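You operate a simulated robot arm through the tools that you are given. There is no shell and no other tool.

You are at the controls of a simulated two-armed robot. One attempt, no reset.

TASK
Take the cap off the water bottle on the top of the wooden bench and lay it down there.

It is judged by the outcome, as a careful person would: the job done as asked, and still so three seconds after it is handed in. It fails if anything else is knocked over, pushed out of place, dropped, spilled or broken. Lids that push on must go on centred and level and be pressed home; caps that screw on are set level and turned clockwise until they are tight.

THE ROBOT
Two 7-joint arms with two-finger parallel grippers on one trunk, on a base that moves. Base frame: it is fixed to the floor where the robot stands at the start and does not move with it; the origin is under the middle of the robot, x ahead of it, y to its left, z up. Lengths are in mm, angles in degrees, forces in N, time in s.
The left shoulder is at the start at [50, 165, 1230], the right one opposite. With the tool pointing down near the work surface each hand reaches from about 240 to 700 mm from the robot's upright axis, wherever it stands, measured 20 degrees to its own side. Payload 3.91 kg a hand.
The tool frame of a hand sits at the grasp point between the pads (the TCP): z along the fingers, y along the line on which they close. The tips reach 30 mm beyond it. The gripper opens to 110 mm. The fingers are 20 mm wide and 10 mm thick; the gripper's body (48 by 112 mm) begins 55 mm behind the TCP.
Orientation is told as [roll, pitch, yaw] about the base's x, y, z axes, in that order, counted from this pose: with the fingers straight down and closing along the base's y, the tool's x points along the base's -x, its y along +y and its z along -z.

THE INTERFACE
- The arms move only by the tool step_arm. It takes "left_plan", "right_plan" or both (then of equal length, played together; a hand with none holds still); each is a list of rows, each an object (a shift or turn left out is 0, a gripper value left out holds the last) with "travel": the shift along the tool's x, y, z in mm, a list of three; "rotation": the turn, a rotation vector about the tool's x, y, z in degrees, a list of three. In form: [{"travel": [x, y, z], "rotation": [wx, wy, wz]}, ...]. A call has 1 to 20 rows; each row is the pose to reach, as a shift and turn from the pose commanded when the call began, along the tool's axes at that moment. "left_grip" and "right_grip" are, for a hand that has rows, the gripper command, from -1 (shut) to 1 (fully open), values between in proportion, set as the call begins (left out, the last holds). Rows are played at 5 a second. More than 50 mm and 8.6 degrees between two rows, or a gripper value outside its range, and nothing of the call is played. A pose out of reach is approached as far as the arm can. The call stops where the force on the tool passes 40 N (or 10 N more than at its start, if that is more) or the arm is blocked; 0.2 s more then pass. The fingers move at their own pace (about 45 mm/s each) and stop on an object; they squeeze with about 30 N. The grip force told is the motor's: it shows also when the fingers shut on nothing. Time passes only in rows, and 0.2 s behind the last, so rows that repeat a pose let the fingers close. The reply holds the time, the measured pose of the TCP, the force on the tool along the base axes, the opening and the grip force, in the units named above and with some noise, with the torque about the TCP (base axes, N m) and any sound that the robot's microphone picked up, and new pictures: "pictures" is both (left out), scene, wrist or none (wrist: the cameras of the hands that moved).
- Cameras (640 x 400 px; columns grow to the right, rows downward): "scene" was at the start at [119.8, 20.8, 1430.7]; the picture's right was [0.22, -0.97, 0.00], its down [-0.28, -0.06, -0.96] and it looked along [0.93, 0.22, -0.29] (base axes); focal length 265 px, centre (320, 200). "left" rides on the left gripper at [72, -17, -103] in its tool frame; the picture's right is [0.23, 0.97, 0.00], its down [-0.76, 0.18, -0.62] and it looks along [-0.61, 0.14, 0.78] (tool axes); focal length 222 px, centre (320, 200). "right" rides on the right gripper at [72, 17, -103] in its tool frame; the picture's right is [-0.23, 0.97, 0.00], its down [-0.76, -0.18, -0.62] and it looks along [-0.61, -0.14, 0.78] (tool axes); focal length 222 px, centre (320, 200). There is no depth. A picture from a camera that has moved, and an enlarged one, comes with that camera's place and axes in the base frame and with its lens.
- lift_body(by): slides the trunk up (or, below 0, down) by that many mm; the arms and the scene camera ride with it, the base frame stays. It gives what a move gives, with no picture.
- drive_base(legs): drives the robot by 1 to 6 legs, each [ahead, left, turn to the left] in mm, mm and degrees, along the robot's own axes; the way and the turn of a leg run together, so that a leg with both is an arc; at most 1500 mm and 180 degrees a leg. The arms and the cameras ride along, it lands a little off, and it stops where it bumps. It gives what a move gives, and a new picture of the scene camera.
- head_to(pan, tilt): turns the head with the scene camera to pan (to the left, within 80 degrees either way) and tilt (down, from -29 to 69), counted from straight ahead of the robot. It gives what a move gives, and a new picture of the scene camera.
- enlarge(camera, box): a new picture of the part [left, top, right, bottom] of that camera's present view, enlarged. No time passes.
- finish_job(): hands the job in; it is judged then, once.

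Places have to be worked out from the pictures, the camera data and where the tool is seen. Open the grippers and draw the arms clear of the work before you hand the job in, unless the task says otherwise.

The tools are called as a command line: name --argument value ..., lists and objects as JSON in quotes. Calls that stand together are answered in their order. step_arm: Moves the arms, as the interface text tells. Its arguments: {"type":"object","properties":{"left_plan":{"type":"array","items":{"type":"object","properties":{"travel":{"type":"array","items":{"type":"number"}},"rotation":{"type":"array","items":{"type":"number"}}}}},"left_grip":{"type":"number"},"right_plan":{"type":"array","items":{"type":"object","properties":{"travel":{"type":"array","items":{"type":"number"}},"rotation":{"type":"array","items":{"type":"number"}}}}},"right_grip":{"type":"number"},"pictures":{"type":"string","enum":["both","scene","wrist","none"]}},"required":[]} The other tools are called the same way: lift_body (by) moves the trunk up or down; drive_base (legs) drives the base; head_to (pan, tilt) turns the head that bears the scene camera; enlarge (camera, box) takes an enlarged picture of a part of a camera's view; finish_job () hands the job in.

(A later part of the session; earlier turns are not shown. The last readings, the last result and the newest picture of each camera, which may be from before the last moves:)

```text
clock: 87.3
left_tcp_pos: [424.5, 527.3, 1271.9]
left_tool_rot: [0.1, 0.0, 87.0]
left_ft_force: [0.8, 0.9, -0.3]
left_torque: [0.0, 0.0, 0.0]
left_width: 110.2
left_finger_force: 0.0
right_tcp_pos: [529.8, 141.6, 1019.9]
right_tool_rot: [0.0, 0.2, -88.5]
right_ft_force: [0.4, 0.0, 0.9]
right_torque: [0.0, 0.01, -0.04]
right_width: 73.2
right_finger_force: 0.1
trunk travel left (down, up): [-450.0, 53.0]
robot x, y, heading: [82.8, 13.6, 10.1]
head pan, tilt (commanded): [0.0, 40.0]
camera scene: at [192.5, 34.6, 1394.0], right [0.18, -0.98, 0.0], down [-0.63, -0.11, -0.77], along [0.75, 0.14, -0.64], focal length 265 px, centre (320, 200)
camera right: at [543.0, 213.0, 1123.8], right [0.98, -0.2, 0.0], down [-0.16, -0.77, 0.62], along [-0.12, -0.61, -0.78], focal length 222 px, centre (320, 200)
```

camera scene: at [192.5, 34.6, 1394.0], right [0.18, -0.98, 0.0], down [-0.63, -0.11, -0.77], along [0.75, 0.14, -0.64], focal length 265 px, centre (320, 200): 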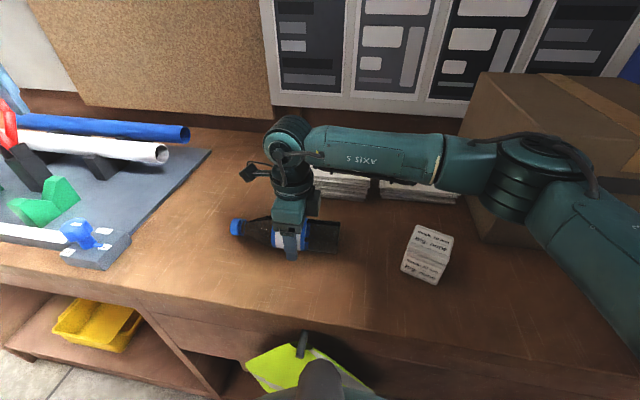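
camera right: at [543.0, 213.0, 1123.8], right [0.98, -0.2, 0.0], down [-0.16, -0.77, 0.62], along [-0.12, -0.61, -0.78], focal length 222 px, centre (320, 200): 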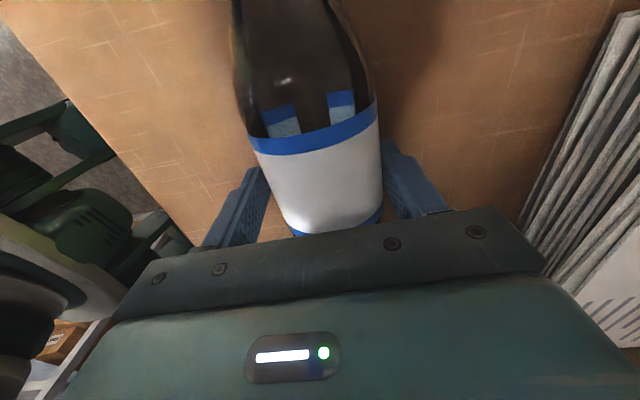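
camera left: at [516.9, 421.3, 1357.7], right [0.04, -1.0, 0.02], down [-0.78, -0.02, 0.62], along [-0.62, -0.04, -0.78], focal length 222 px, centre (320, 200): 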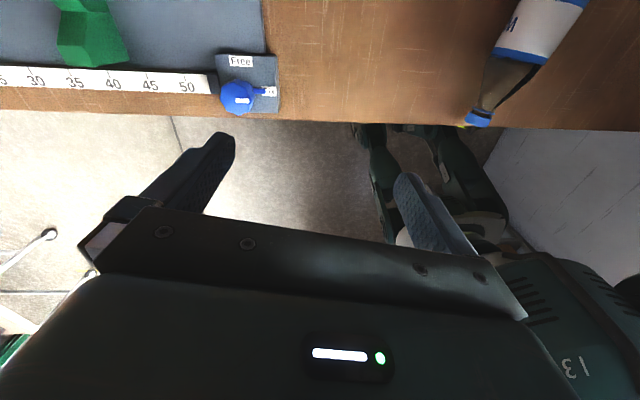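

The bottle lies still between the slightly opened fingers. Before freeing it, I test up in the air whether the left hand can take the leaning pick-up pose (yaw about 88°, pitch +40°).

step_arm --left_plan '[{"rotation": [0, 6, 0]}, {"rotation": [0, 12, 0]}, {"rotation": [0, 18, 0]}, {"rotation": [0, 24, 0]}, {"rotation": [0, 30, 0]}, {"rotation": [0, 36, 0]}, {"rotation": [0, 40, 0]}]' --pictures "scene"

```text
clock: 88.9
left_tcp_pos: [422.1, 527.2, 1271.0]
left_tool_rot: [-0.1, 40.2, 87.0]
left_ft_force: [-0.4, 0.2, -0.8]
left_torque: [-0.02, 0.03, -0.01]
left_width: 109.9
left_finger_force: 0.0
right_tcp_pos: [527.7, 142.9, 1020.1]
right_tool_rot: [0.1, 0.2, -88.5]
right_ft_force: [0.8, 0.2, -0.3]
right_torque: [-0.01, 0.01, -0.03]
right_width: 72.9
right_finger_force: 0.0
trunk travel left (down, up): [-450.0, 53.0]
robot x, y, heading: [81.5, 16.2, 10.1]
head pan, tilt (commanded): [0.0, 40.0]
camera scene: at [192.6, 34.7, 1394.0], right [0.18, -0.98, 0.0], down [-0.63, -0.11, -0.77], along [0.75, 0.14, -0.64], focal length 265 px, centre (320, 200)
```

scene: 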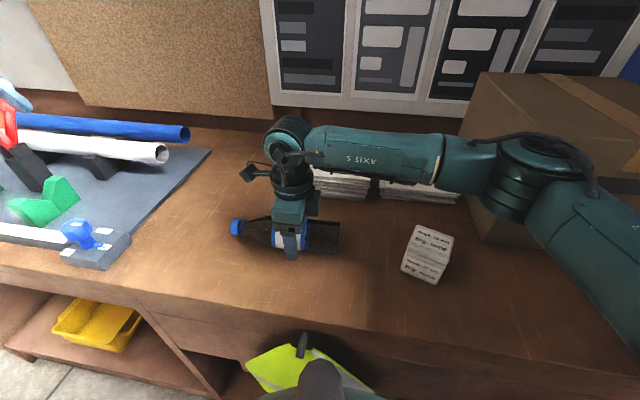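

Left pitch +40° works. I bring it nearer, to about (520, 330, 1150), keeping clear of the right hand, to confirm the reach there.

step_arm --left_plan '[{"travel": [9, -14, 27]}, {"travel": [17, -27, 54]}, {"travel": [26, -41, 81]}, {"travel": [35, -54, 108]}, {"travel": [43, -68, 135]}, {"travel": [52, -81, 162]}, {"travel": [60, -95, 189]}, {"travel": [69, -108, 216]}]' --pictures "both"

```text
clock: 90.7
left_tcp_pos: [519.8, 328.4, 1150.7]
left_tool_rot: [0.1, 40.2, 87.0]
left_ft_force: [-0.6, -0.8, -1.2]
left_torque: [0.03, -0.01, 0.05]
left_width: 109.8
left_finger_force: 0.0
right_tcp_pos: [529.7, 141.9, 1019.7]
right_tool_rot: [0.0, 0.2, -88.6]
right_ft_force: [1.0, -0.9, 0.1]
right_torque: [0.01, -0.01, 0.0]
right_width: 73.4
right_finger_force: 0.0
trunk travel left (down, up): [-450.0, 53.0]
robot x, y, heading: [78.6, 12.9, 10.4]
head pan, tilt (commanded): [0.0, 40.0]
camera scene: at [192.9, 34.3, 1394.0], right [0.18, -0.98, 0.0], down [-0.63, -0.11, -0.77], along [0.75, 0.14, -0.64], focal length 265 px, centre (320, 200)
camera left: at [539.3, 338.1, 1276.7], right [-0.98, -0.12, 0.15], down [-0.13, 0.99, -0.01], along [-0.14, -0.03, -0.99], focal length 222 px, centre (320, 200)
```

scene: 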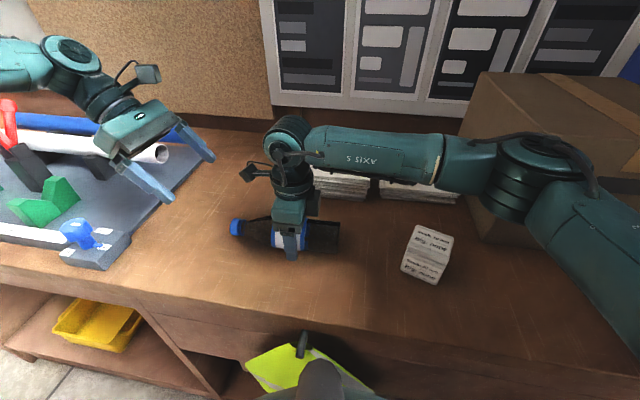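
left: 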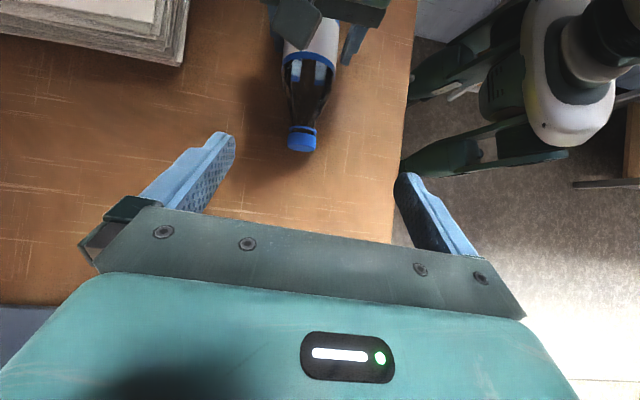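

The left hand has the right view and reach. I raise the right hand straight up off the bottle.

step_arm --right_plan '[{"travel": [0, 0, -15]}, {"travel": [0, 0, -30]}, {"travel": [0, 0, -45]}, {"travel": [0, 0, -60]}, {"travel": [0, 0, -80]}, {"travel": [0, 0, -100]}]' --pictures "scene"

```text
clock: 92.1
left_tcp_pos: [520.2, 328.9, 1151.1]
left_tool_rot: [0.0, 40.2, 87.1]
left_ft_force: [-0.2, 0.7, 0.9]
left_torque: [0.0, 0.02, 0.01]
left_width: 110.0
left_finger_force: 0.0
right_tcp_pos: [527.6, 141.3, 1121.2]
right_tool_rot: [0.2, 0.1, -88.5]
right_ft_force: [0.4, -0.5, -0.8]
right_torque: [-0.01, 0.0, 0.0]
right_width: 73.2
right_finger_force: 0.2
trunk travel left (down, up): [-450.0, 53.0]
robot x, y, heading: [80.7, 12.4, 10.3]
head pan, tilt (commanded): [0.0, 40.0]
camera scene: at [192.3, 34.6, 1394.0], right [0.18, -0.98, 0.0], down [-0.63, -0.11, -0.77], along [0.75, 0.14, -0.64], focal length 265 px, centre (320, 200)
```

scene: 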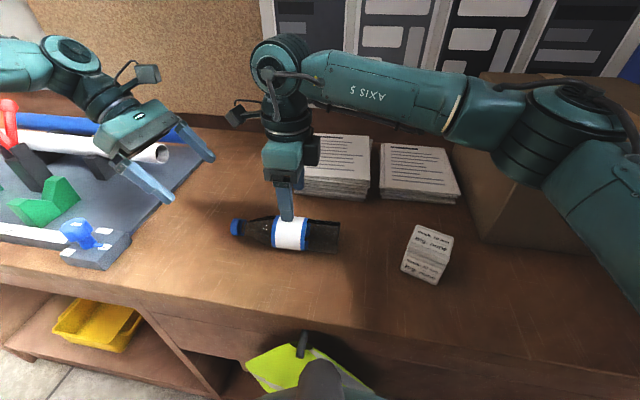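

The bottle stays put. I take the right hand up and away to the right.

step_arm --right_plan '[{"travel": [0, 0, -35]}, {"travel": [0, 0, -70]}, {"travel": [-20, -6, -105]}, {"travel": [-50, -16, -130]}, {"travel": [-85, -27, -150]}, {"travel": [-120, -38, -165]}, {"travel": [-160, -51, -170]}, {"travel": [-198, -63, -170]}]' --pictures "both"

enlarge --camera "left" --box '[200, 0, 420, 160]'

```text
clock: 93.9
left_tcp_pos: [520.3, 327.2, 1151.1]
left_tool_rot: [0.1, 40.1, 87.0]
left_ft_force: [0.6, -0.4, 0.8]
left_torque: [-0.01, 0.01, 0.0]
left_width: 110.5
left_finger_force: 0.1
right_tcp_pos: [470.6, -60.5, 1288.7]
right_tool_rot: [0.1, 0.2, -88.5]
right_ft_force: [-0.3, -0.3, -0.8]
right_torque: [0.02, -0.01, 0.02]
right_width: 73.4
right_finger_force: 0.1
trunk travel left (down, up): [-450.0, 53.0]
robot x, y, heading: [77.5, 14.5, 10.4]
head pan, tilt (commanded): [0.0, 40.0]
camera scene: at [192.1, 33.5, 1394.1], right [0.18, -0.98, 0.0], down [-0.63, -0.11, -0.77], along [0.75, 0.14, -0.64], focal length 265 px, centre (320, 200)
camera right: at [484.1, 11.2, 1392.1], right [0.98, -0.2, 0.0], down [-0.16, -0.77, 0.62], along [-0.12, -0.61, -0.79], focal length 222 px, centre (320, 200)
```

scene: 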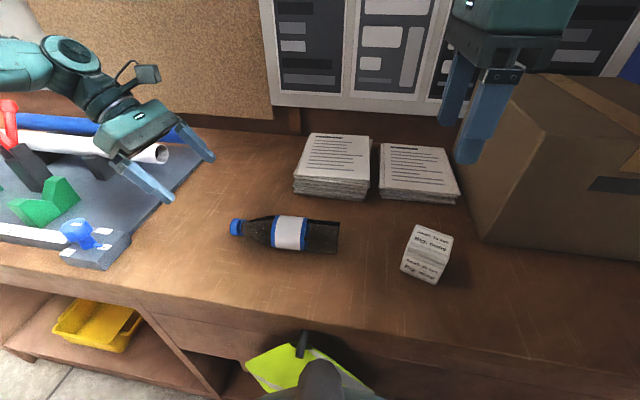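
right: 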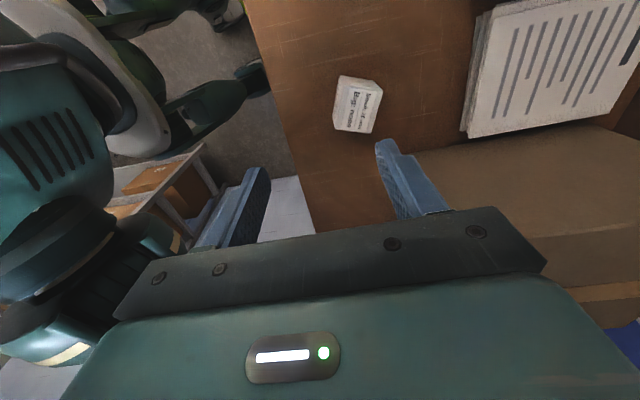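

```text
2.50 times, centred on (310, 80) of left
camera zoom: at [538.5, 337.7, 1277.4], right [-0.98, -0.12, 0.15], down [-0.13, 0.99, -0.01], along [-0.14, -0.03, -0.99], focal length 555 px, centre (345, 500)
```

zoom: 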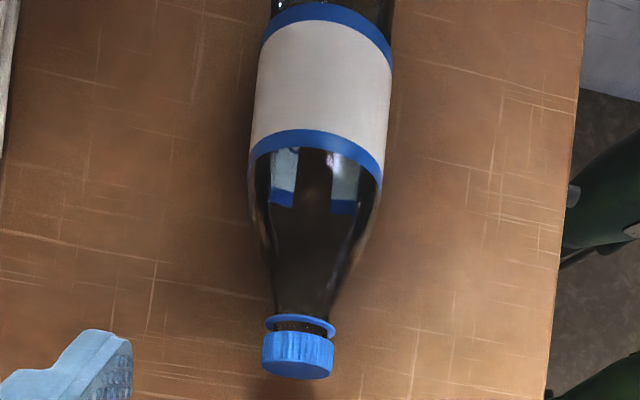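

The left camera now looks straight down on the bottle: axis near x≈532–535, base at y≈58, cap at y≈263. I bring the left hand in along its leaning direction to 80 mm short of the grip point.

step_arm --left_plan '[{"travel": [9, -5, 26]}, {"travel": [19, -9, 51]}, {"travel": [28, -14, 77]}, {"travel": [37, -18, 102]}, {"travel": [46.6, -23, 128]}]' --pictures "both"

enlarge --camera "left" --box '[200, 0, 440, 190]'

```text
clock: 95.1
left_tcp_pos: [537.6, 209.9, 1081.7]
left_tool_rot: [0.0, 40.0, 87.1]
left_ft_force: [-0.4, 0.7, 0.7]
left_torque: [-0.01, 0.0, -0.04]
left_width: 109.9
left_finger_force: 0.1
right_tcp_pos: [471.7, -58.2, 1287.5]
right_tool_rot: [0.1, 0.2, -88.5]
right_ft_force: [0.2, 0.5, -0.9]
right_torque: [-0.01, 0.01, 0.01]
right_width: 73.2
right_finger_force: 0.0
trunk travel left (down, up): [-450.0, 53.0]
robot x, y, heading: [80.2, 13.1, 10.1]
head pan, tilt (commanded): [0.0, 40.0]
camera scene: at [192.9, 34.1, 1394.0], right [0.18, -0.98, 0.0], down [-0.63, -0.11, -0.77], along [0.75, 0.14, -0.64], focal length 265 px, centre (320, 200)
camera left: at [556.2, 218.7, 1207.4], right [-0.98, -0.12, 0.15], down [-0.13, 0.99, -0.01], along [-0.14, -0.03, -0.99], focal length 222 px, centre (320, 200)
```

scene: 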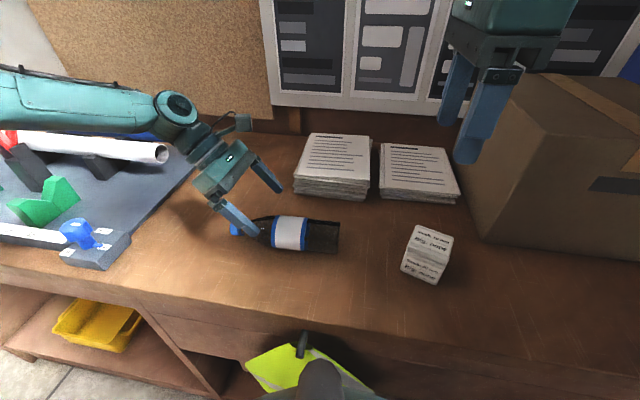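
left: 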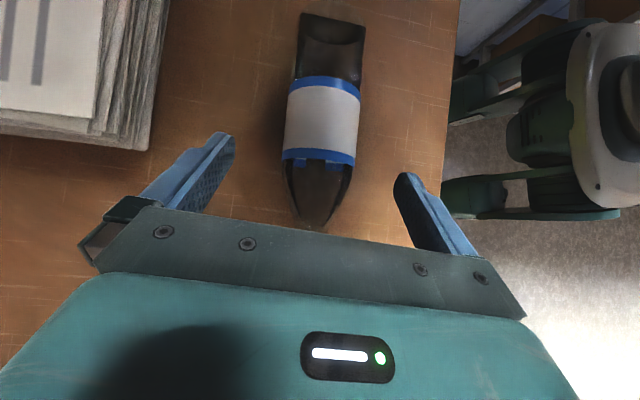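

```text
2.11 times, centred on (320, 95) of left
camera zoom: at [556.2, 218.7, 1207.4], right [-0.98, -0.12, 0.15], down [-0.13, 0.99, -0.01], along [-0.14, -0.03, -0.99], focal length 468 px, centre (320, 421)
```

zoom: 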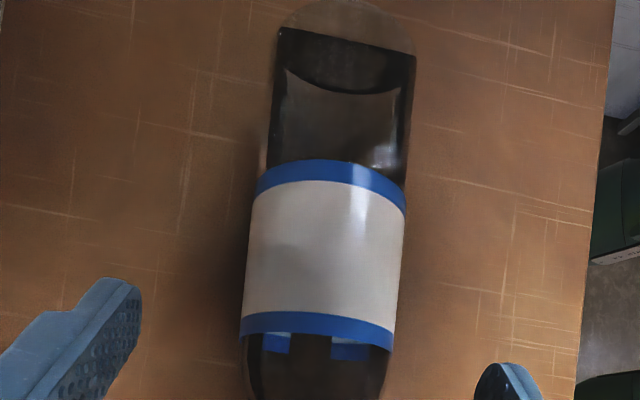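

The bottle's axis is at x≈533 with its direction about 92°. I turn the left hand 4.7° to match and go in along the lean to the grip point at z≈1022.

step_arm --left_plan '[{"travel": [0, 0.5, 10], "rotation": [1.0, 0, -1.2]}, {"travel": [1, 1, 24], "rotation": [2, 0, -2.4]}, {"travel": [1, 1.5, 38], "rotation": [3, 0, -3.6]}, {"travel": [2, 1.8, 52], "rotation": [3, 0, -3.6]}, {"travel": [2.3, 1.8, 66], "rotation": [3, 0, -3.6]}, {"travel": [2.3, 1.8, 80], "rotation": [3, 0, -3.6]}]' --pictures "both"

enlarge --camera "scene" --box '[180, 150, 380, 290]'

```text
clock: 96.5
left_tcp_pos: [519.6, 165.8, 1033.6]
left_tool_rot: [0.0, 40.0, 91.7]
left_ft_force: [0.1, 0.1, 0.1]
left_torque: [-0.02, -0.01, -0.01]
left_width: 110.2
left_finger_force: 0.1
left hand out of reach, approached as far as the arm can: row 5, 6
right_tcp_pos: [471.5, -58.5, 1288.2]
right_tool_rot: [0.1, 0.2, -88.5]
right_ft_force: [-0.5, 1.2, 0.0]
right_torque: [-0.01, 0.02, 0.0]
right_width: 73.2
right_finger_force: 0.1
trunk travel left (down, up): [-450.0, 53.0]
robot x, y, heading: [77.3, 15.2, 10.3]
head pan, tilt (commanded): [0.0, 40.0]
camera scene: at [192.5, 34.5, 1394.0], right [0.18, -0.98, 0.0], down [-0.63, -0.11, -0.77], along [0.75, 0.14, -0.64], focal length 265 px, centre (320, 200)
camera left: at [537.6, 177.5, 1158.2], right [-0.97, -0.2, 0.15], down [-0.21, 0.98, -0.01], along [-0.14, -0.04, -0.99], focal length 222 px, centre (320, 200)
```

scene: 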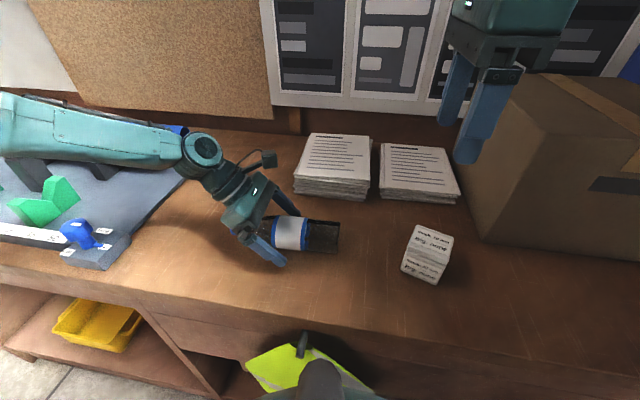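
left: 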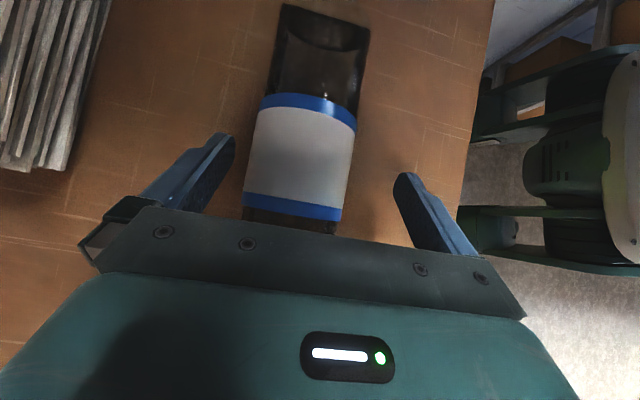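

```text
2.86 times, centred on (280, 220) of scene
camera zoom: at [192.5, 34.5, 1394.0], right [0.18, -0.98, 0.0], down [-0.63, -0.11, -0.77], along [0.75, 0.14, -0.64], focal length 757 px, centre (434, 143)
```

zoom: 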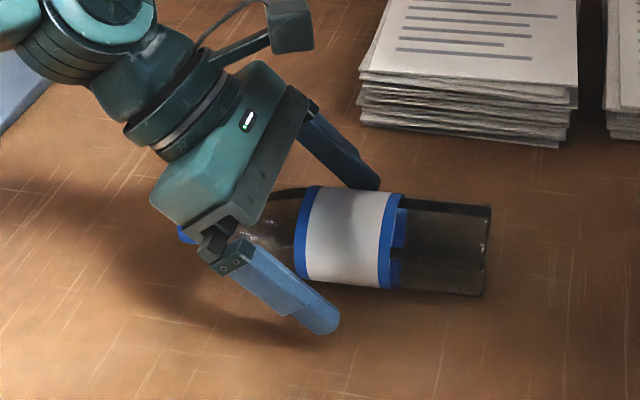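

The last two rows were beyond reach: it drifted to (520, 166, 1034), touching nothing. I back off along the lean to a reachable pose and read where I am.

step_arm --left_plan '[{"travel": [-1, 0, -11]}, {"travel": [-2, 0, -22]}, {"travel": [-3, 0, -32]}]' --pictures "none"

```text
clock: 97.3
left_tcp_pos: [517.3, 190.4, 1053.7]
left_tool_rot: [0.1, 40.1, 91.7]
left_ft_force: [0.8, -0.1, 0.7]
left_torque: [-0.04, -0.03, -0.01]
left_width: 109.7
left_finger_force: 0.1
right_tcp_pos: [470.8, -59.4, 1288.7]
right_tool_rot: [0.2, 0.2, -88.5]
right_ft_force: [0.0, 0.3, -0.1]
right_torque: [0.03, 0.02, -0.01]
right_width: 72.9
right_finger_force: 0.2
trunk travel left (down, up): [-450.0, 53.0]
robot x, y, heading: [82.8, 12.7, 10.0]
head pan, tilt (commanded): [0.0, 40.0]
```

It is at (517, 190, 1054), fully reachable. I try the grip point a little nearer the cap, (533, 185, 1030), instead.

step_arm --left_plan '[{"travel": [-4, -8, 5]}, {"travel": [-8, -15.5, 10]}, {"travel": [-10, -15.5, 16]}, {"travel": [-10.7, -15.5, 22]}]' --pictures "both"

enlarge --camera "scene" --box '[180, 150, 380, 290]'

```text
clock: 98.3
left_tcp_pos: [533.1, 186.0, 1032.5]
left_tool_rot: [-0.1, 40.1, 91.7]
left_ft_force: [0.5, 0.0, 0.1]
left_torque: [0.0, -0.04, -0.01]
left_width: 110.1
left_finger_force: 0.0
right_tcp_pos: [471.3, -58.1, 1288.7]
right_tool_rot: [0.1, 0.2, -88.6]
right_ft_force: [0.0, 0.1, 0.0]
right_torque: [-0.02, 0.01, -0.02]
right_width: 73.3
right_finger_force: 0.1
trunk travel left (down, up): [-450.0, 53.0]
robot x, y, heading: [81.3, 12.4, 10.0]
head pan, tilt (commanded): [0.0, 40.0]
camera scene: at [192.5, 34.6, 1394.0], right [0.18, -0.98, 0.0], down [-0.63, -0.11, -0.77], along [0.75, 0.14, -0.64], focal length 265 px, centre (320, 200)
camera left: at [550.4, 196.1, 1158.0], right [-0.97, -0.2, 0.15], down [-0.21, 0.98, -0.01], along [-0.14, -0.04, -0.99], focal length 222 px, centre (320, 200)
```

scene: 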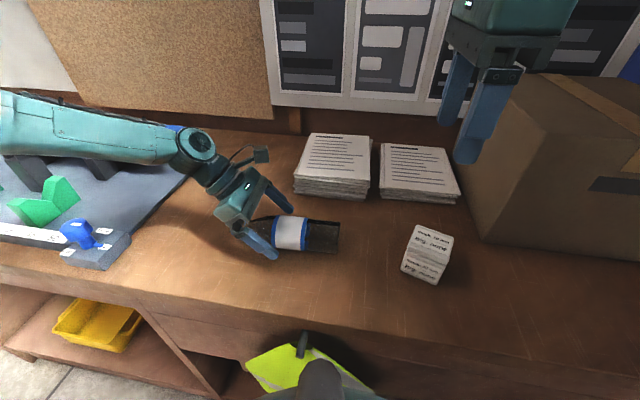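
left: 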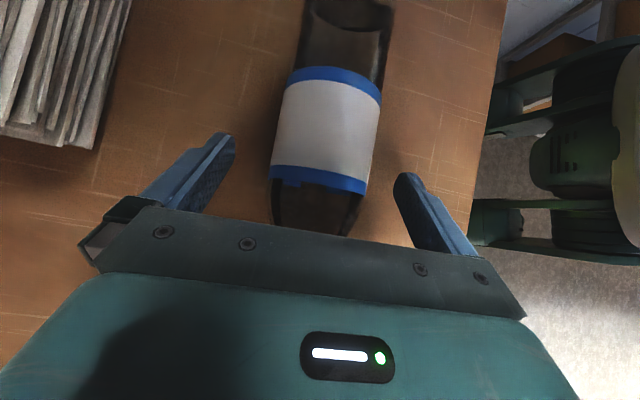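

```text
2.86 times, centred on (280, 220) of scene
camera zoom: at [192.5, 34.6, 1394.0], right [0.18, -0.98, 0.0], down [-0.63, -0.11, -0.77], along [0.75, 0.14, -0.64], focal length 757 px, centre (434, 143)
```

zoom: 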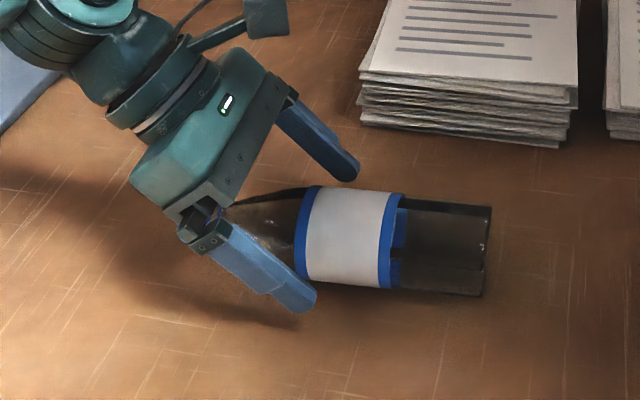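

Reached, and laterally centred (−0.6 mm). I lower a further 10 mm so the pads overlap the bottle's axis properly.

step_arm --left_plan '[{"travel": [-2.3, 0, 2.7]}, {"travel": [-4.6, 0, 5.4]}, {"travel": [-6.8, 0, 8]}]' --pictures "scene"

```text
clock: 99.1
left_tcp_pos: [528.7, 187.8, 1023.4]
left_tool_rot: [0.0, 40.1, 91.6]
left_ft_force: [-0.3, 0.0, -0.1]
left_torque: [0.01, -0.02, 0.0]
left_width: 110.1
left_finger_force: 0.0
left hand out of reach, approached as far as the arm can: row 1, 2, 3
right_tcp_pos: [471.0, -58.5, 1287.8]
right_tool_rot: [0.1, 0.2, -88.4]
right_ft_force: [-0.9, -0.6, 0.3]
right_torque: [-0.01, 0.05, -0.01]
right_width: 72.7
right_finger_force: 0.1
trunk travel left (down, up): [-450.0, 53.0]
robot x, y, heading: [80.3, 13.7, 10.5]
head pan, tilt (commanded): [0.0, 40.0]
camera scene: at [192.5, 34.6, 1394.0], right [0.18, -0.98, 0.0], down [-0.63, -0.11, -0.77], along [0.75, 0.14, -0.64], focal length 265 px, centre (320, 200)
```

scene: 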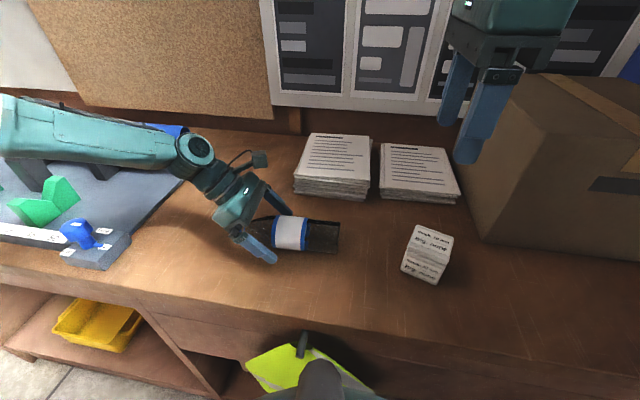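

This spot is at the edge of the left arm's reach. It is safer to shift the bottle some 70 mm to the left with the right hand and angle it a bit more. I back the left hand off first.

step_arm --left_plan '[{"travel": [0, 0, -30]}, {"travel": [0, 0, -60]}, {"travel": [0, 0, -95]}, {"travel": [0, 0, -130]}, {"travel": [0, 0, -165]}, {"travel": [0, 0, -200]}]' --pictures "none"

```text
clock: 100.5
left_tcp_pos: [526.7, 316.5, 1176.7]
left_tool_rot: [0.0, 40.1, 91.7]
left_ft_force: [0.1, 0.2, 0.0]
left_torque: [0.05, 0.01, 0.0]
left_width: 109.9
left_finger_force: 0.1
right_tcp_pos: [471.0, -58.6, 1288.7]
right_tool_rot: [0.1, 0.2, -88.5]
right_ft_force: [-0.6, 0.7, 0.3]
right_torque: [0.02, 0.0, -0.01]
right_width: 73.2
right_finger_force: 0.1
trunk travel left (down, up): [-450.0, 53.0]
robot x, y, heading: [78.9, 18.1, 10.4]
head pan, tilt (commanded): [0.0, 40.0]
```

Now I send the left hand further out of the way and bring the right hand back over the bottle, opened wide.

step_arm --left_plan '[{"travel": [-6, 10, -20]}, {"travel": [-12, 21, -40]}, {"travel": [-18, 31, -60]}, {"travel": [-24, 42, -80]}, {"travel": [-30, 52, -100]}, {"travel": [-35, 62, -120]}, {"travel": [-40, 73, -140]}, {"travel": [-45, 83, -159]}]' --right_plan '[{"travel": [25, 8, 0]}, {"travel": [50, 16, 10]}, {"travel": [80, 26, 20]}, {"travel": [110, 36, 40]}, {"travel": [140, 46, 65]}, {"travel": [165, 55, 95]}, {"travel": [185, 61, 125]}, {"travel": [199, 64, 150]}]' --right_grip 1 --pictures "both"

```text
clock: 102.3
left_tcp_pos: [438.9, 450.7, 1268.7]
left_tool_rot: [0.1, 40.1, 91.8]
left_ft_force: [-0.1, -0.1, 0.9]
left_torque: [-0.02, 0.0, -0.03]
left_width: 109.9
left_finger_force: 0.1
right_tcp_pos: [528.9, 142.0, 1139.5]
right_tool_rot: [0.1, 0.1, -88.5]
right_ft_force: [-0.5, 0.6, -0.3]
right_torque: [-0.01, 0.01, 0.0]
right_width: 109.8
right_finger_force: 0.1
trunk travel left (down, up): [-450.0, 53.0]
robot x, y, heading: [82.9, 15.7, 10.2]
head pan, tilt (commanded): [0.0, 40.0]
camera scene: at [192.4, 35.1, 1394.0], right [0.18, -0.98, 0.0], down [-0.63, -0.11, -0.77], along [0.75, 0.14, -0.64], focal length 265 px, centre (320, 200)
camera right: at [542.6, 213.6, 1244.1], right [0.98, -0.2, 0.0], down [-0.16, -0.77, 0.62], along [-0.12, -0.61, -0.78], focal length 222 px, centre (320, 200)
camera left: at [456.9, 461.2, 1394.4], right [-0.97, -0.2, 0.15], down [-0.21, 0.98, -0.01], along [-0.14, -0.04, -0.99], focal length 222 px, centre (320, 200)
```

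scene: 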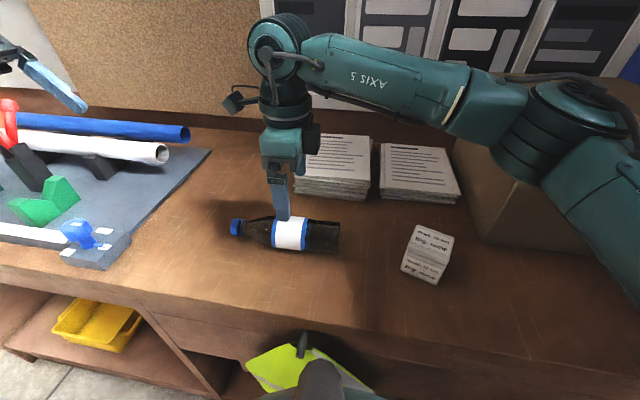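
right: 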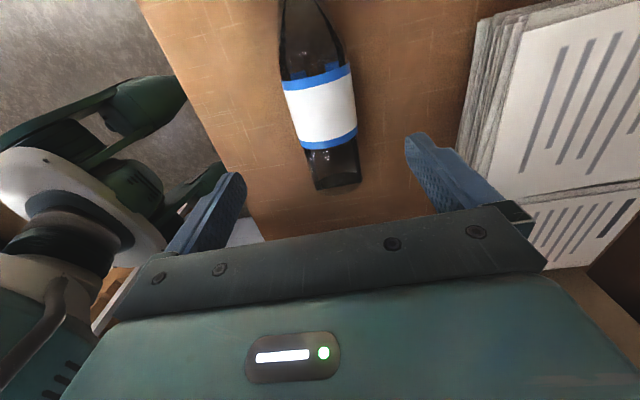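
left: 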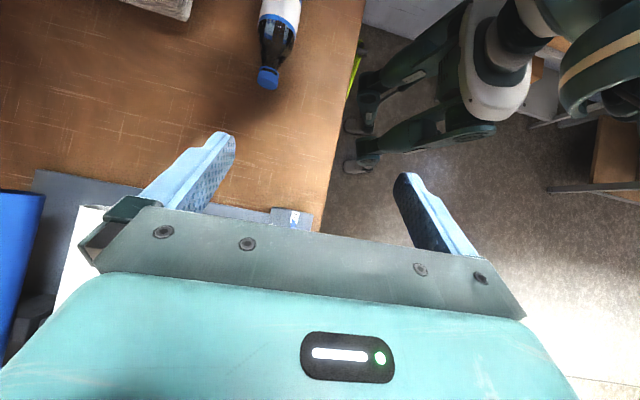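

The right hand is back over the same spot. I lower it around the bottle to the former grip height.

step_arm --right_plan '[{"travel": [0, 0, 22]}, {"travel": [0, 0, 44]}, {"travel": [0, 0, 66]}, {"travel": [0, 0, 88]}, {"travel": [0, 0, 106]}, {"travel": [0, 0, 118]}]' --pictures "both"

```text
clock: 103.7
left_tcp_pos: [439.5, 449.9, 1269.5]
left_tool_rot: [0.0, 40.0, 91.7]
left_ft_force: [-0.9, 0.6, -0.1]
left_torque: [0.0, 0.01, 0.04]
left_width: 110.2
left_finger_force: 0.1
right_tcp_pos: [530.5, 142.1, 1021.8]
right_tool_rot: [0.1, 0.3, -88.5]
right_ft_force: [0.5, 0.7, -0.3]
right_torque: [-0.01, 0.02, -0.01]
right_width: 109.9
right_finger_force: 0.1
trunk travel left (down, up): [-450.0, 53.0]
robot x, y, heading: [80.1, 14.0, 10.0]
head pan, tilt (commanded): [0.0, 40.0]
camera scene: at [192.6, 34.6, 1394.0], right [0.18, -0.98, 0.0], down [-0.63, -0.11, -0.77], along [0.75, 0.14, -0.64], focal length 265 px, centre (320, 200)
camera right: at [544.9, 212.4, 1125.5], right [0.98, -0.2, 0.0], down [-0.16, -0.77, 0.62], along [-0.12, -0.61, -0.78], focal length 222 px, centre (320, 200)
```

scene: 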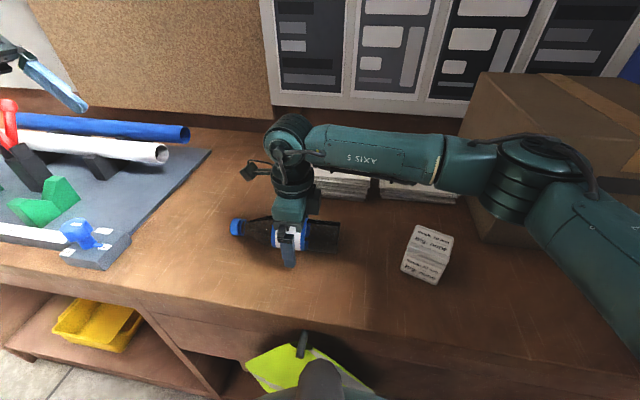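
right: 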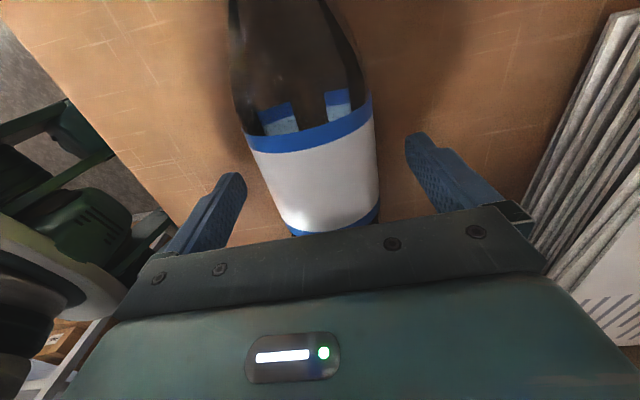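

I close on it, then lift 15 mm, shift it about 68 mm to the left with a further 12° turn, keeping the motion slow.

step_arm --right_plan '[{"travel": [0, 0, 0]}, {"travel": [0, 0, 0]}, {"travel": [0, 0, 0]}, {"travel": [0, 0, 0]}, {"travel": [0, 0, 0]}, {"travel": [0, 0, -5]}, {"travel": [0, 0, -10]}, {"travel": [0, 0, -15]}]' --right_grip -1 --pictures "none"

step_arm --right_plan '[{"travel": [10, -1, -15], "rotation": [0, 0, 2]}, {"travel": [20, -2, -15], "rotation": [0, 0, 4]}, {"travel": [30, -3, -15], "rotation": [0, 0, 6]}, {"travel": [40, -3, -15], "rotation": [0, 0, 8]}, {"travel": [50, -4, -15], "rotation": [0, 0, 10]}, {"travel": [60, -5, -15], "rotation": [0, 0, 12]}, {"travel": [68, -5.7, -15], "rotation": [0, 0, 12.5]}, {"travel": [68, -5.7, -15], "rotation": [0, 0, 12.5]}]' --pictures "scene"

```text
clock: 105.5
left_tcp_pos: [439.5, 449.5, 1269.6]
left_tool_rot: [0.1, 40.1, 91.6]
left_ft_force: [-0.3, 0.2, -0.6]
left_torque: [0.02, -0.05, 0.03]
left_width: 110.0
left_finger_force: 0.1
right_tcp_pos: [530.5, 141.3, 1036.4]
right_tool_rot: [0.0, 0.2, -88.5]
right_ft_force: [-0.3, 0.4, -4.5]
right_torque: [-0.01, -0.01, 0.02]
right_width: 61.7
right_finger_force: 29.6
trunk travel left (down, up): [-450.0, 53.0]
robot x, y, heading: [80.7, 14.9, 10.2]
head pan, tilt (commanded): [0.0, 40.0]
```

```text
clock: 107.3
left_tcp_pos: [439.7, 449.4, 1267.9]
left_tool_rot: [0.1, 40.2, 91.6]
left_ft_force: [0.3, -0.8, 0.3]
left_torque: [-0.01, 0.0, 0.0]
left_width: 110.1
left_finger_force: 0.1
right_tcp_pos: [522.3, 210.6, 1052.7]
right_tool_rot: [0.0, 0.3, -101.0]
right_ft_force: [-0.6, -0.1, -3.7]
right_torque: [-0.07, 0.03, -0.01]
right_width: 61.6
right_finger_force: 29.6
trunk travel left (down, up): [-450.0, 53.0]
robot x, y, heading: [79.8, 15.4, 10.1]
head pan, tilt (commanded): [0.0, 40.0]
camera scene: at [192.9, 34.6, 1394.0], right [0.18, -0.98, 0.0], down [-0.63, -0.11, -0.77], along [0.75, 0.14, -0.64], focal length 265 px, centre (320, 200)
```

scene: 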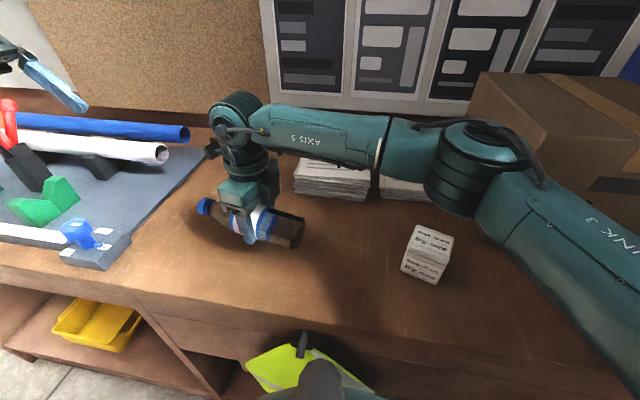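

The bottle is at (522, 211), 30 mm up, its cap pointing to about 79°. I lower it gently to the bench.

step_arm --right_plan '[{"travel": [0, 0, 7]}, {"travel": [0, 0, 14]}, {"travel": [0, 0, 20]}, {"travel": [0, 0, 25]}, {"travel": [0, 0, 28]}, {"travel": [0, 0, 30]}]' --pictures "none"

```text
clock: 108.7
left_tcp_pos: [439.1, 450.4, 1267.7]
left_tool_rot: [0.1, 40.2, 91.7]
left_ft_force: [-0.3, -0.4, -0.4]
left_torque: [0.02, 0.01, -0.01]
left_width: 110.0
left_finger_force: 0.0
right_tcp_pos: [523.4, 209.3, 1021.9]
right_tool_rot: [0.1, 0.1, -101.1]
right_ft_force: [0.5, -0.1, -2.8]
right_torque: [-0.14, 0.0, 0.01]
right_width: 61.3
right_finger_force: 29.7
trunk travel left (down, up): [-450.0, 53.0]
robot x, y, heading: [79.0, 15.9, 10.1]
head pan, tilt (commanded): [0.0, 40.0]
```

It is just touching. I lower 1 mm more and open the fingers slightly, still fencing it.

step_arm --right_plan '[{"travel": [0, 0, 0.6]}, {"travel": [0, 0, 1]}]' --pictures "none"

step_arm --right_plan '[{"travel": [0, 0, 0]}, {"travel": [0, 0, 0]}, {"travel": [0, 0, 0]}, {"travel": [0, 0, 0]}, {"travel": [0, 0, 0]}]' --right_grip 0.33 --pictures "both"

```text
clock: 109.3
left_tcp_pos: [439.1, 449.7, 1269.5]
left_tool_rot: [0.0, 40.1, 91.7]
left_ft_force: [-0.2, -0.1, -0.1]
left_torque: [0.01, -0.02, 0.0]
left_width: 110.2
left_finger_force: 0.1
right_tcp_pos: [523.2, 209.9, 1021.8]
right_tool_rot: [0.1, 0.1, -101.0]
right_ft_force: [0.3, 0.4, 3.9]
right_torque: [-0.64, 0.09, 0.01]
right_width: 61.5
right_finger_force: 29.9
trunk travel left (down, up): [-450.0, 53.0]
robot x, y, heading: [77.3, 15.6, 10.2]
head pan, tilt (commanded): [0.0, 40.0]
```

```text
clock: 110.5
left_tcp_pos: [438.7, 450.0, 1268.1]
left_tool_rot: [0.1, 40.1, 91.7]
left_ft_force: [-0.2, -0.5, 0.3]
left_torque: [-0.02, 0.02, -0.01]
left_width: 110.1
left_finger_force: 0.0
right_tcp_pos: [522.5, 209.7, 1020.9]
right_tool_rot: [0.1, 0.2, -101.1]
right_ft_force: [0.2, -0.4, -0.7]
right_torque: [0.0, -0.02, 0.01]
right_width: 73.2
right_finger_force: 0.1
trunk travel left (down, up): [-450.0, 53.0]
robot x, y, heading: [77.5, 14.1, 10.1]
head pan, tilt (commanded): [0.0, 40.0]
camera scene: at [192.5, 34.6, 1394.0], right [0.18, -0.98, 0.0], down [-0.63, -0.11, -0.77], along [0.75, 0.14, -0.64], focal length 265 px, centre (320, 200)
camera right: at [552.2, 276.3, 1125.0], right [0.91, -0.41, 0.0], down [-0.32, -0.72, 0.62], along [-0.25, -0.57, -0.78], focal length 222 px, centre (320, 200)
```

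scene: 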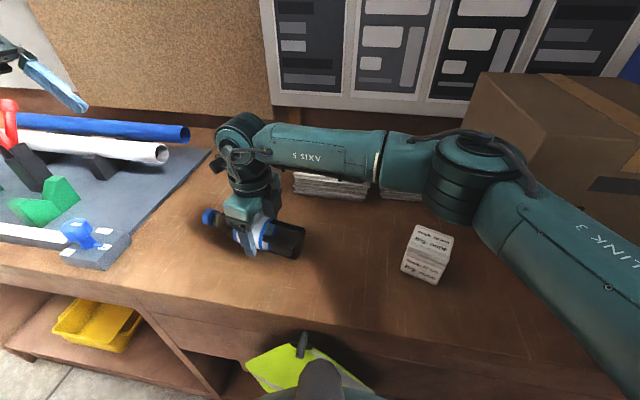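
right: 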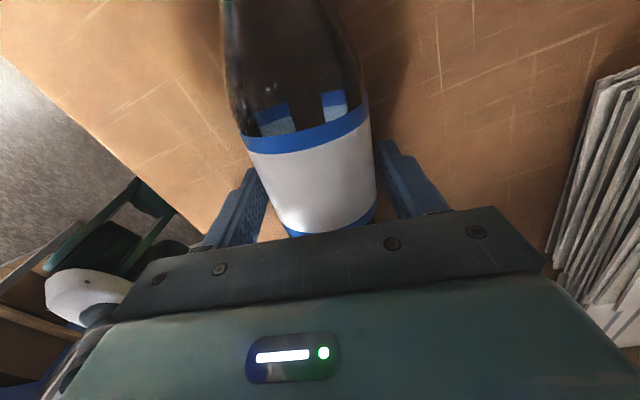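

The bottle lies still at about (522, 210), cap towards 79°. I raise the right hand straight up and then take it away to the right.

step_arm --right_plan '[{"travel": [0, 0, -12]}, {"travel": [0, 0, -25]}, {"travel": [0, 0, -45]}, {"travel": [0, 0, -70]}, {"travel": [0, 0, -100]}, {"travel": [0, 0, -130]}, {"travel": [0, 0, -165]}, {"travel": [-10, 0, -200]}, {"travel": [-40, 1, -225]}, {"travel": [-75, 2, -245]}, {"travel": [-110, 3, -260]}, {"travel": [-150, 5, -269]}, {"travel": [-190, 6, -269]}, {"travel": [-228, 7, -269]}, {"travel": [-263, 8, -269]}]' --pictures "scene"

```text
clock: 113.7
left_tcp_pos: [438.5, 448.5, 1269.6]
left_tool_rot: [0.1, 40.0, 91.6]
left_ft_force: [-0.5, 0.6, 0.7]
left_torque: [0.0, -0.02, 0.0]
left_width: 110.2
left_finger_force: 0.2
right_tcp_pos: [478.3, -54.1, 1289.2]
right_tool_rot: [0.1, 0.3, -101.0]
right_ft_force: [-0.9, -0.8, 0.0]
right_torque: [-0.01, 0.01, 0.0]
right_width: 73.3
right_finger_force: 0.1
trunk travel left (down, up): [-450.0, 53.0]
robot x, y, heading: [78.5, 10.0, 10.0]
head pan, tilt (commanded): [0.0, 40.0]
camera scene: at [192.2, 33.5, 1394.1], right [0.18, -0.98, 0.0], down [-0.63, -0.11, -0.77], along [0.75, 0.14, -0.64], focal length 265 px, centre (320, 200)
```

scene: 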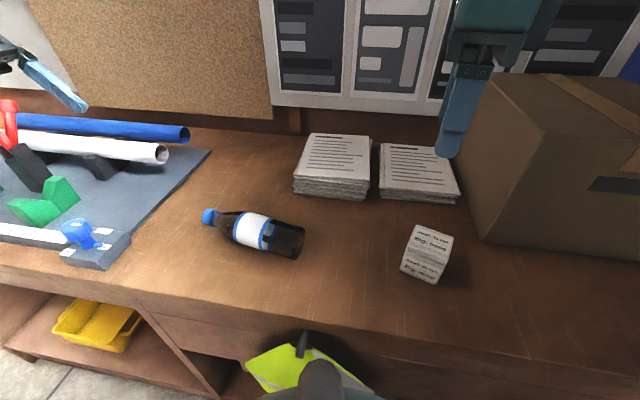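

The bottle is where I want it. I bring the left hand, leaning and turned to 79°, to a stand-off 90 mm from the grip point.

step_arm --left_plan '[{"travel": [2, -12, 31], "rotation": [-1, 0, 1.2]}, {"travel": [4, -23, 62], "rotation": [-2, 0, 2.4]}, {"travel": [6, -35, 92], "rotation": [-3.1, 0, 3.6]}, {"travel": [8, -46, 123], "rotation": [-4.1, 0, 4.8]}, {"travel": [10, -58, 154], "rotation": [-5.1, 0, 6]}, {"travel": [12, -70, 185], "rotation": [-6.1, 0, 7.3]}, {"travel": [14, -81, 215], "rotation": [-7.2, 0, 8.5]}, {"travel": [15.7, -93, 246], "rotation": [-8.2, 0, 9.7]}]' --pictures "both"

enlarge --camera "left" --box '[200, 0, 440, 190]'

```text
clock: 115.5
left_tcp_pos: [537.1, 282.1, 1089.9]
left_tool_rot: [0.1, 40.1, 78.9]
left_ft_force: [-0.7, 0.5, -1.0]
left_torque: [-0.03, 0.05, 0.01]
left_width: 109.7
left_finger_force: 0.1
right_tcp_pos: [479.1, -50.8, 1288.3]
right_tool_rot: [-0.1, 0.1, -100.9]
right_ft_force: [1.1, -0.7, 0.2]
right_torque: [0.0, 0.02, -0.01]
right_width: 73.0
right_finger_force: 0.0
trunk travel left (down, up): [-450.0, 53.0]
robot x, y, heading: [81.3, 14.3, 10.4]
head pan, tilt (commanded): [0.0, 40.0]
camera scene: at [193.3, 34.3, 1393.9], right [0.18, -0.98, 0.0], down [-0.63, -0.11, -0.77], along [0.75, 0.14, -0.64], focal length 265 px, centre (320, 200)
camera left: at [558.1, 290.2, 1215.7], right [-0.99, 0.02, 0.15], down [0.01, 1.0, -0.01], along [-0.15, -0.01, -0.99], focal length 222 px, centre (320, 200)
```

scene: 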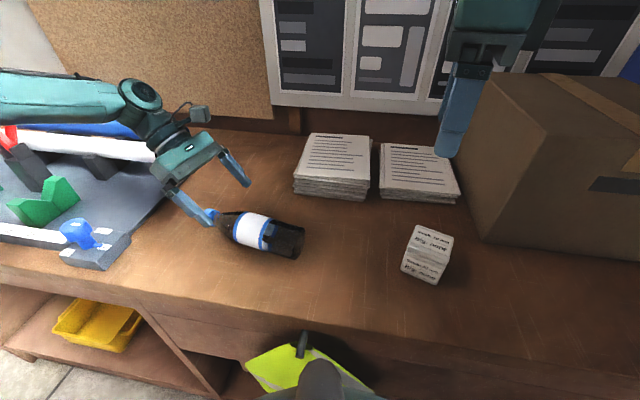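
left: 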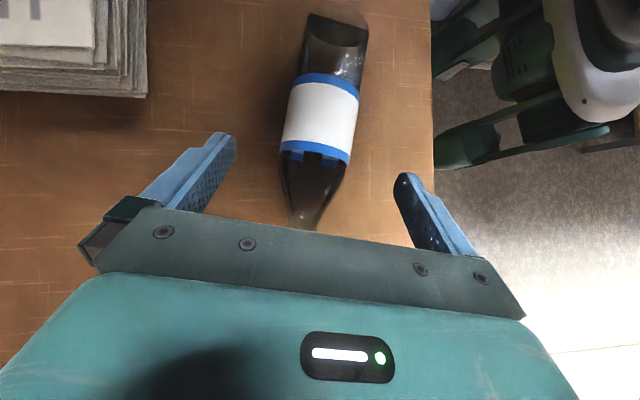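

```text
2.11 times, centred on (320, 95) of left
camera zoom: at [558.1, 290.2, 1215.7], right [-0.99, 0.02, 0.15], down [0.01, 1.0, -0.01], along [-0.15, -0.01, -0.99], focal length 468 px, centre (320, 421)
```

zoom: 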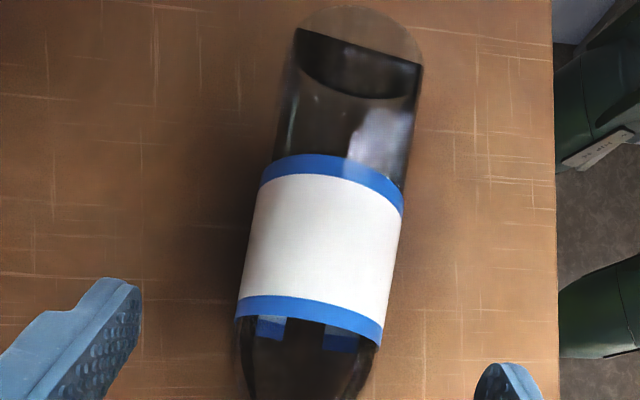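

Alignment is excellent: lateral offset under 1 mm and direction within 1°. I go in along the lean to the grip point at z≈1022.

step_arm --left_plan '[{"travel": [0.5, 0.5, 15]}, {"travel": [1, 0.5, 30]}, {"travel": [1.5, 0.5, 45]}, {"travel": [2, 0.5, 58]}, {"travel": [2.4, 0.5, 70]}, {"travel": [2.7, 0.5, 81]}, {"travel": [2.9, 0.5, 91]}]' --pictures "both"

enlarge --camera "scene" --box '[150, 150, 350, 290]'

```text
clock: 117.1
left_tcp_pos: [520.6, 224.5, 1025.3]
left_tool_rot: [0.0, 40.1, 79.0]
left_ft_force: [0.5, -0.3, 0.8]
left_torque: [-0.04, -0.01, 0.0]
left_width: 109.8
left_finger_force: 0.1
left hand out of reach, approached as far as the arm can: row 7
right_tcp_pos: [478.2, -51.9, 1288.2]
right_tool_rot: [0.1, 0.3, -100.9]
right_ft_force: [-0.3, -0.7, -0.2]
right_torque: [0.01, 0.0, 0.01]
right_width: 73.1
right_finger_force: 0.1
trunk travel left (down, up): [-450.0, 53.0]
robot x, y, heading: [79.9, 10.3, 9.9]
head pan, tilt (commanded): [0.0, 40.0]
camera scene: at [192.4, 34.6, 1394.0], right [0.18, -0.98, 0.0], down [-0.63, -0.11, -0.77], along [0.75, 0.14, -0.64], focal length 265 px, centre (320, 200)
camera left: at [541.1, 231.4, 1151.4], right [-0.99, 0.01, 0.15], down [0.01, 1.0, -0.01], along [-0.15, -0.01, -0.99], focal length 222 px, centre (320, 200)
```

scene: 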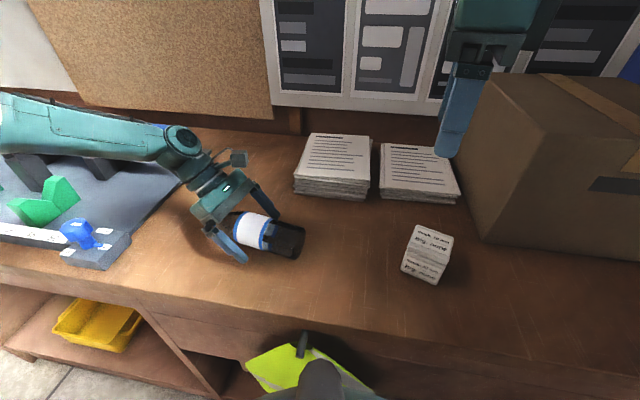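
left: 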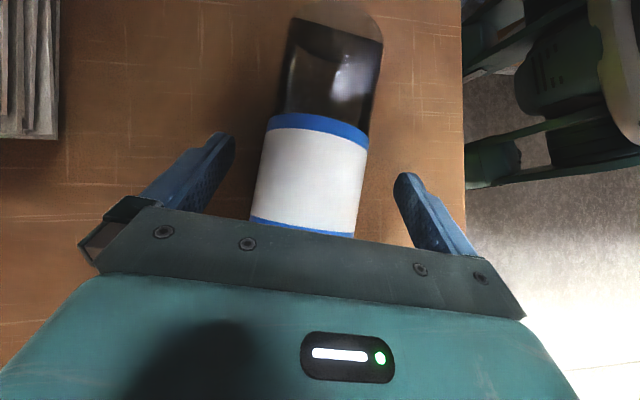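

```text
2.86 times, centred on (250, 220) of scene
camera zoom: at [192.4, 34.6, 1394.0], right [0.18, -0.98, 0.0], down [-0.63, -0.11, -0.77], along [0.75, 0.14, -0.64], focal length 757 px, centre (520, 143)
```

zoom: 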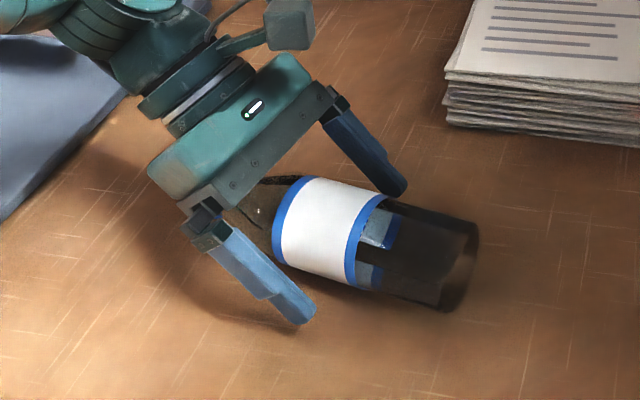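

It is within about 5 mm of the goal at (521, 225, 1025), right at the reach limit. I nudge back to the fully reachable, centred spot (526, 226, 1026).

step_arm --left_plan '[{"travel": [-1, -2.5, -2.5]}, {"travel": [-1.5, -5, -2.5]}]' --pictures "wrist"

```text
clock: 117.7
left_tcp_pos: [524.1, 227.1, 1028.1]
left_tool_rot: [0.0, 40.2, 79.0]
left_ft_force: [-0.7, 1.3, -1.2]
left_torque: [-0.02, -0.01, -0.02]
left_width: 110.1
left_finger_force: 0.0
left hand out of reach, approached as far as the arm can: row 2
right_tcp_pos: [479.6, -52.4, 1289.1]
right_tool_rot: [0.1, 0.3, -101.0]
right_ft_force: [0.4, 0.9, -0.2]
right_torque: [0.01, 0.0, 0.04]
right_width: 73.5
right_finger_force: 0.0
trunk travel left (down, up): [-450.0, 53.0]
robot x, y, heading: [80.1, 14.5, 9.8]
head pan, tilt (commanded): [0.0, 40.0]
camera left: at [544.0, 234.2, 1153.8], right [-0.99, 0.01, 0.15], down [0.01, 1.0, -0.01], along [-0.15, -0.01, -0.99], focal length 222 px, centre (320, 200)
```

left: 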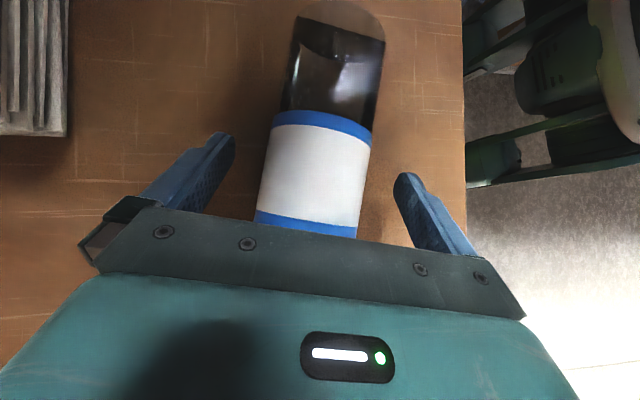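

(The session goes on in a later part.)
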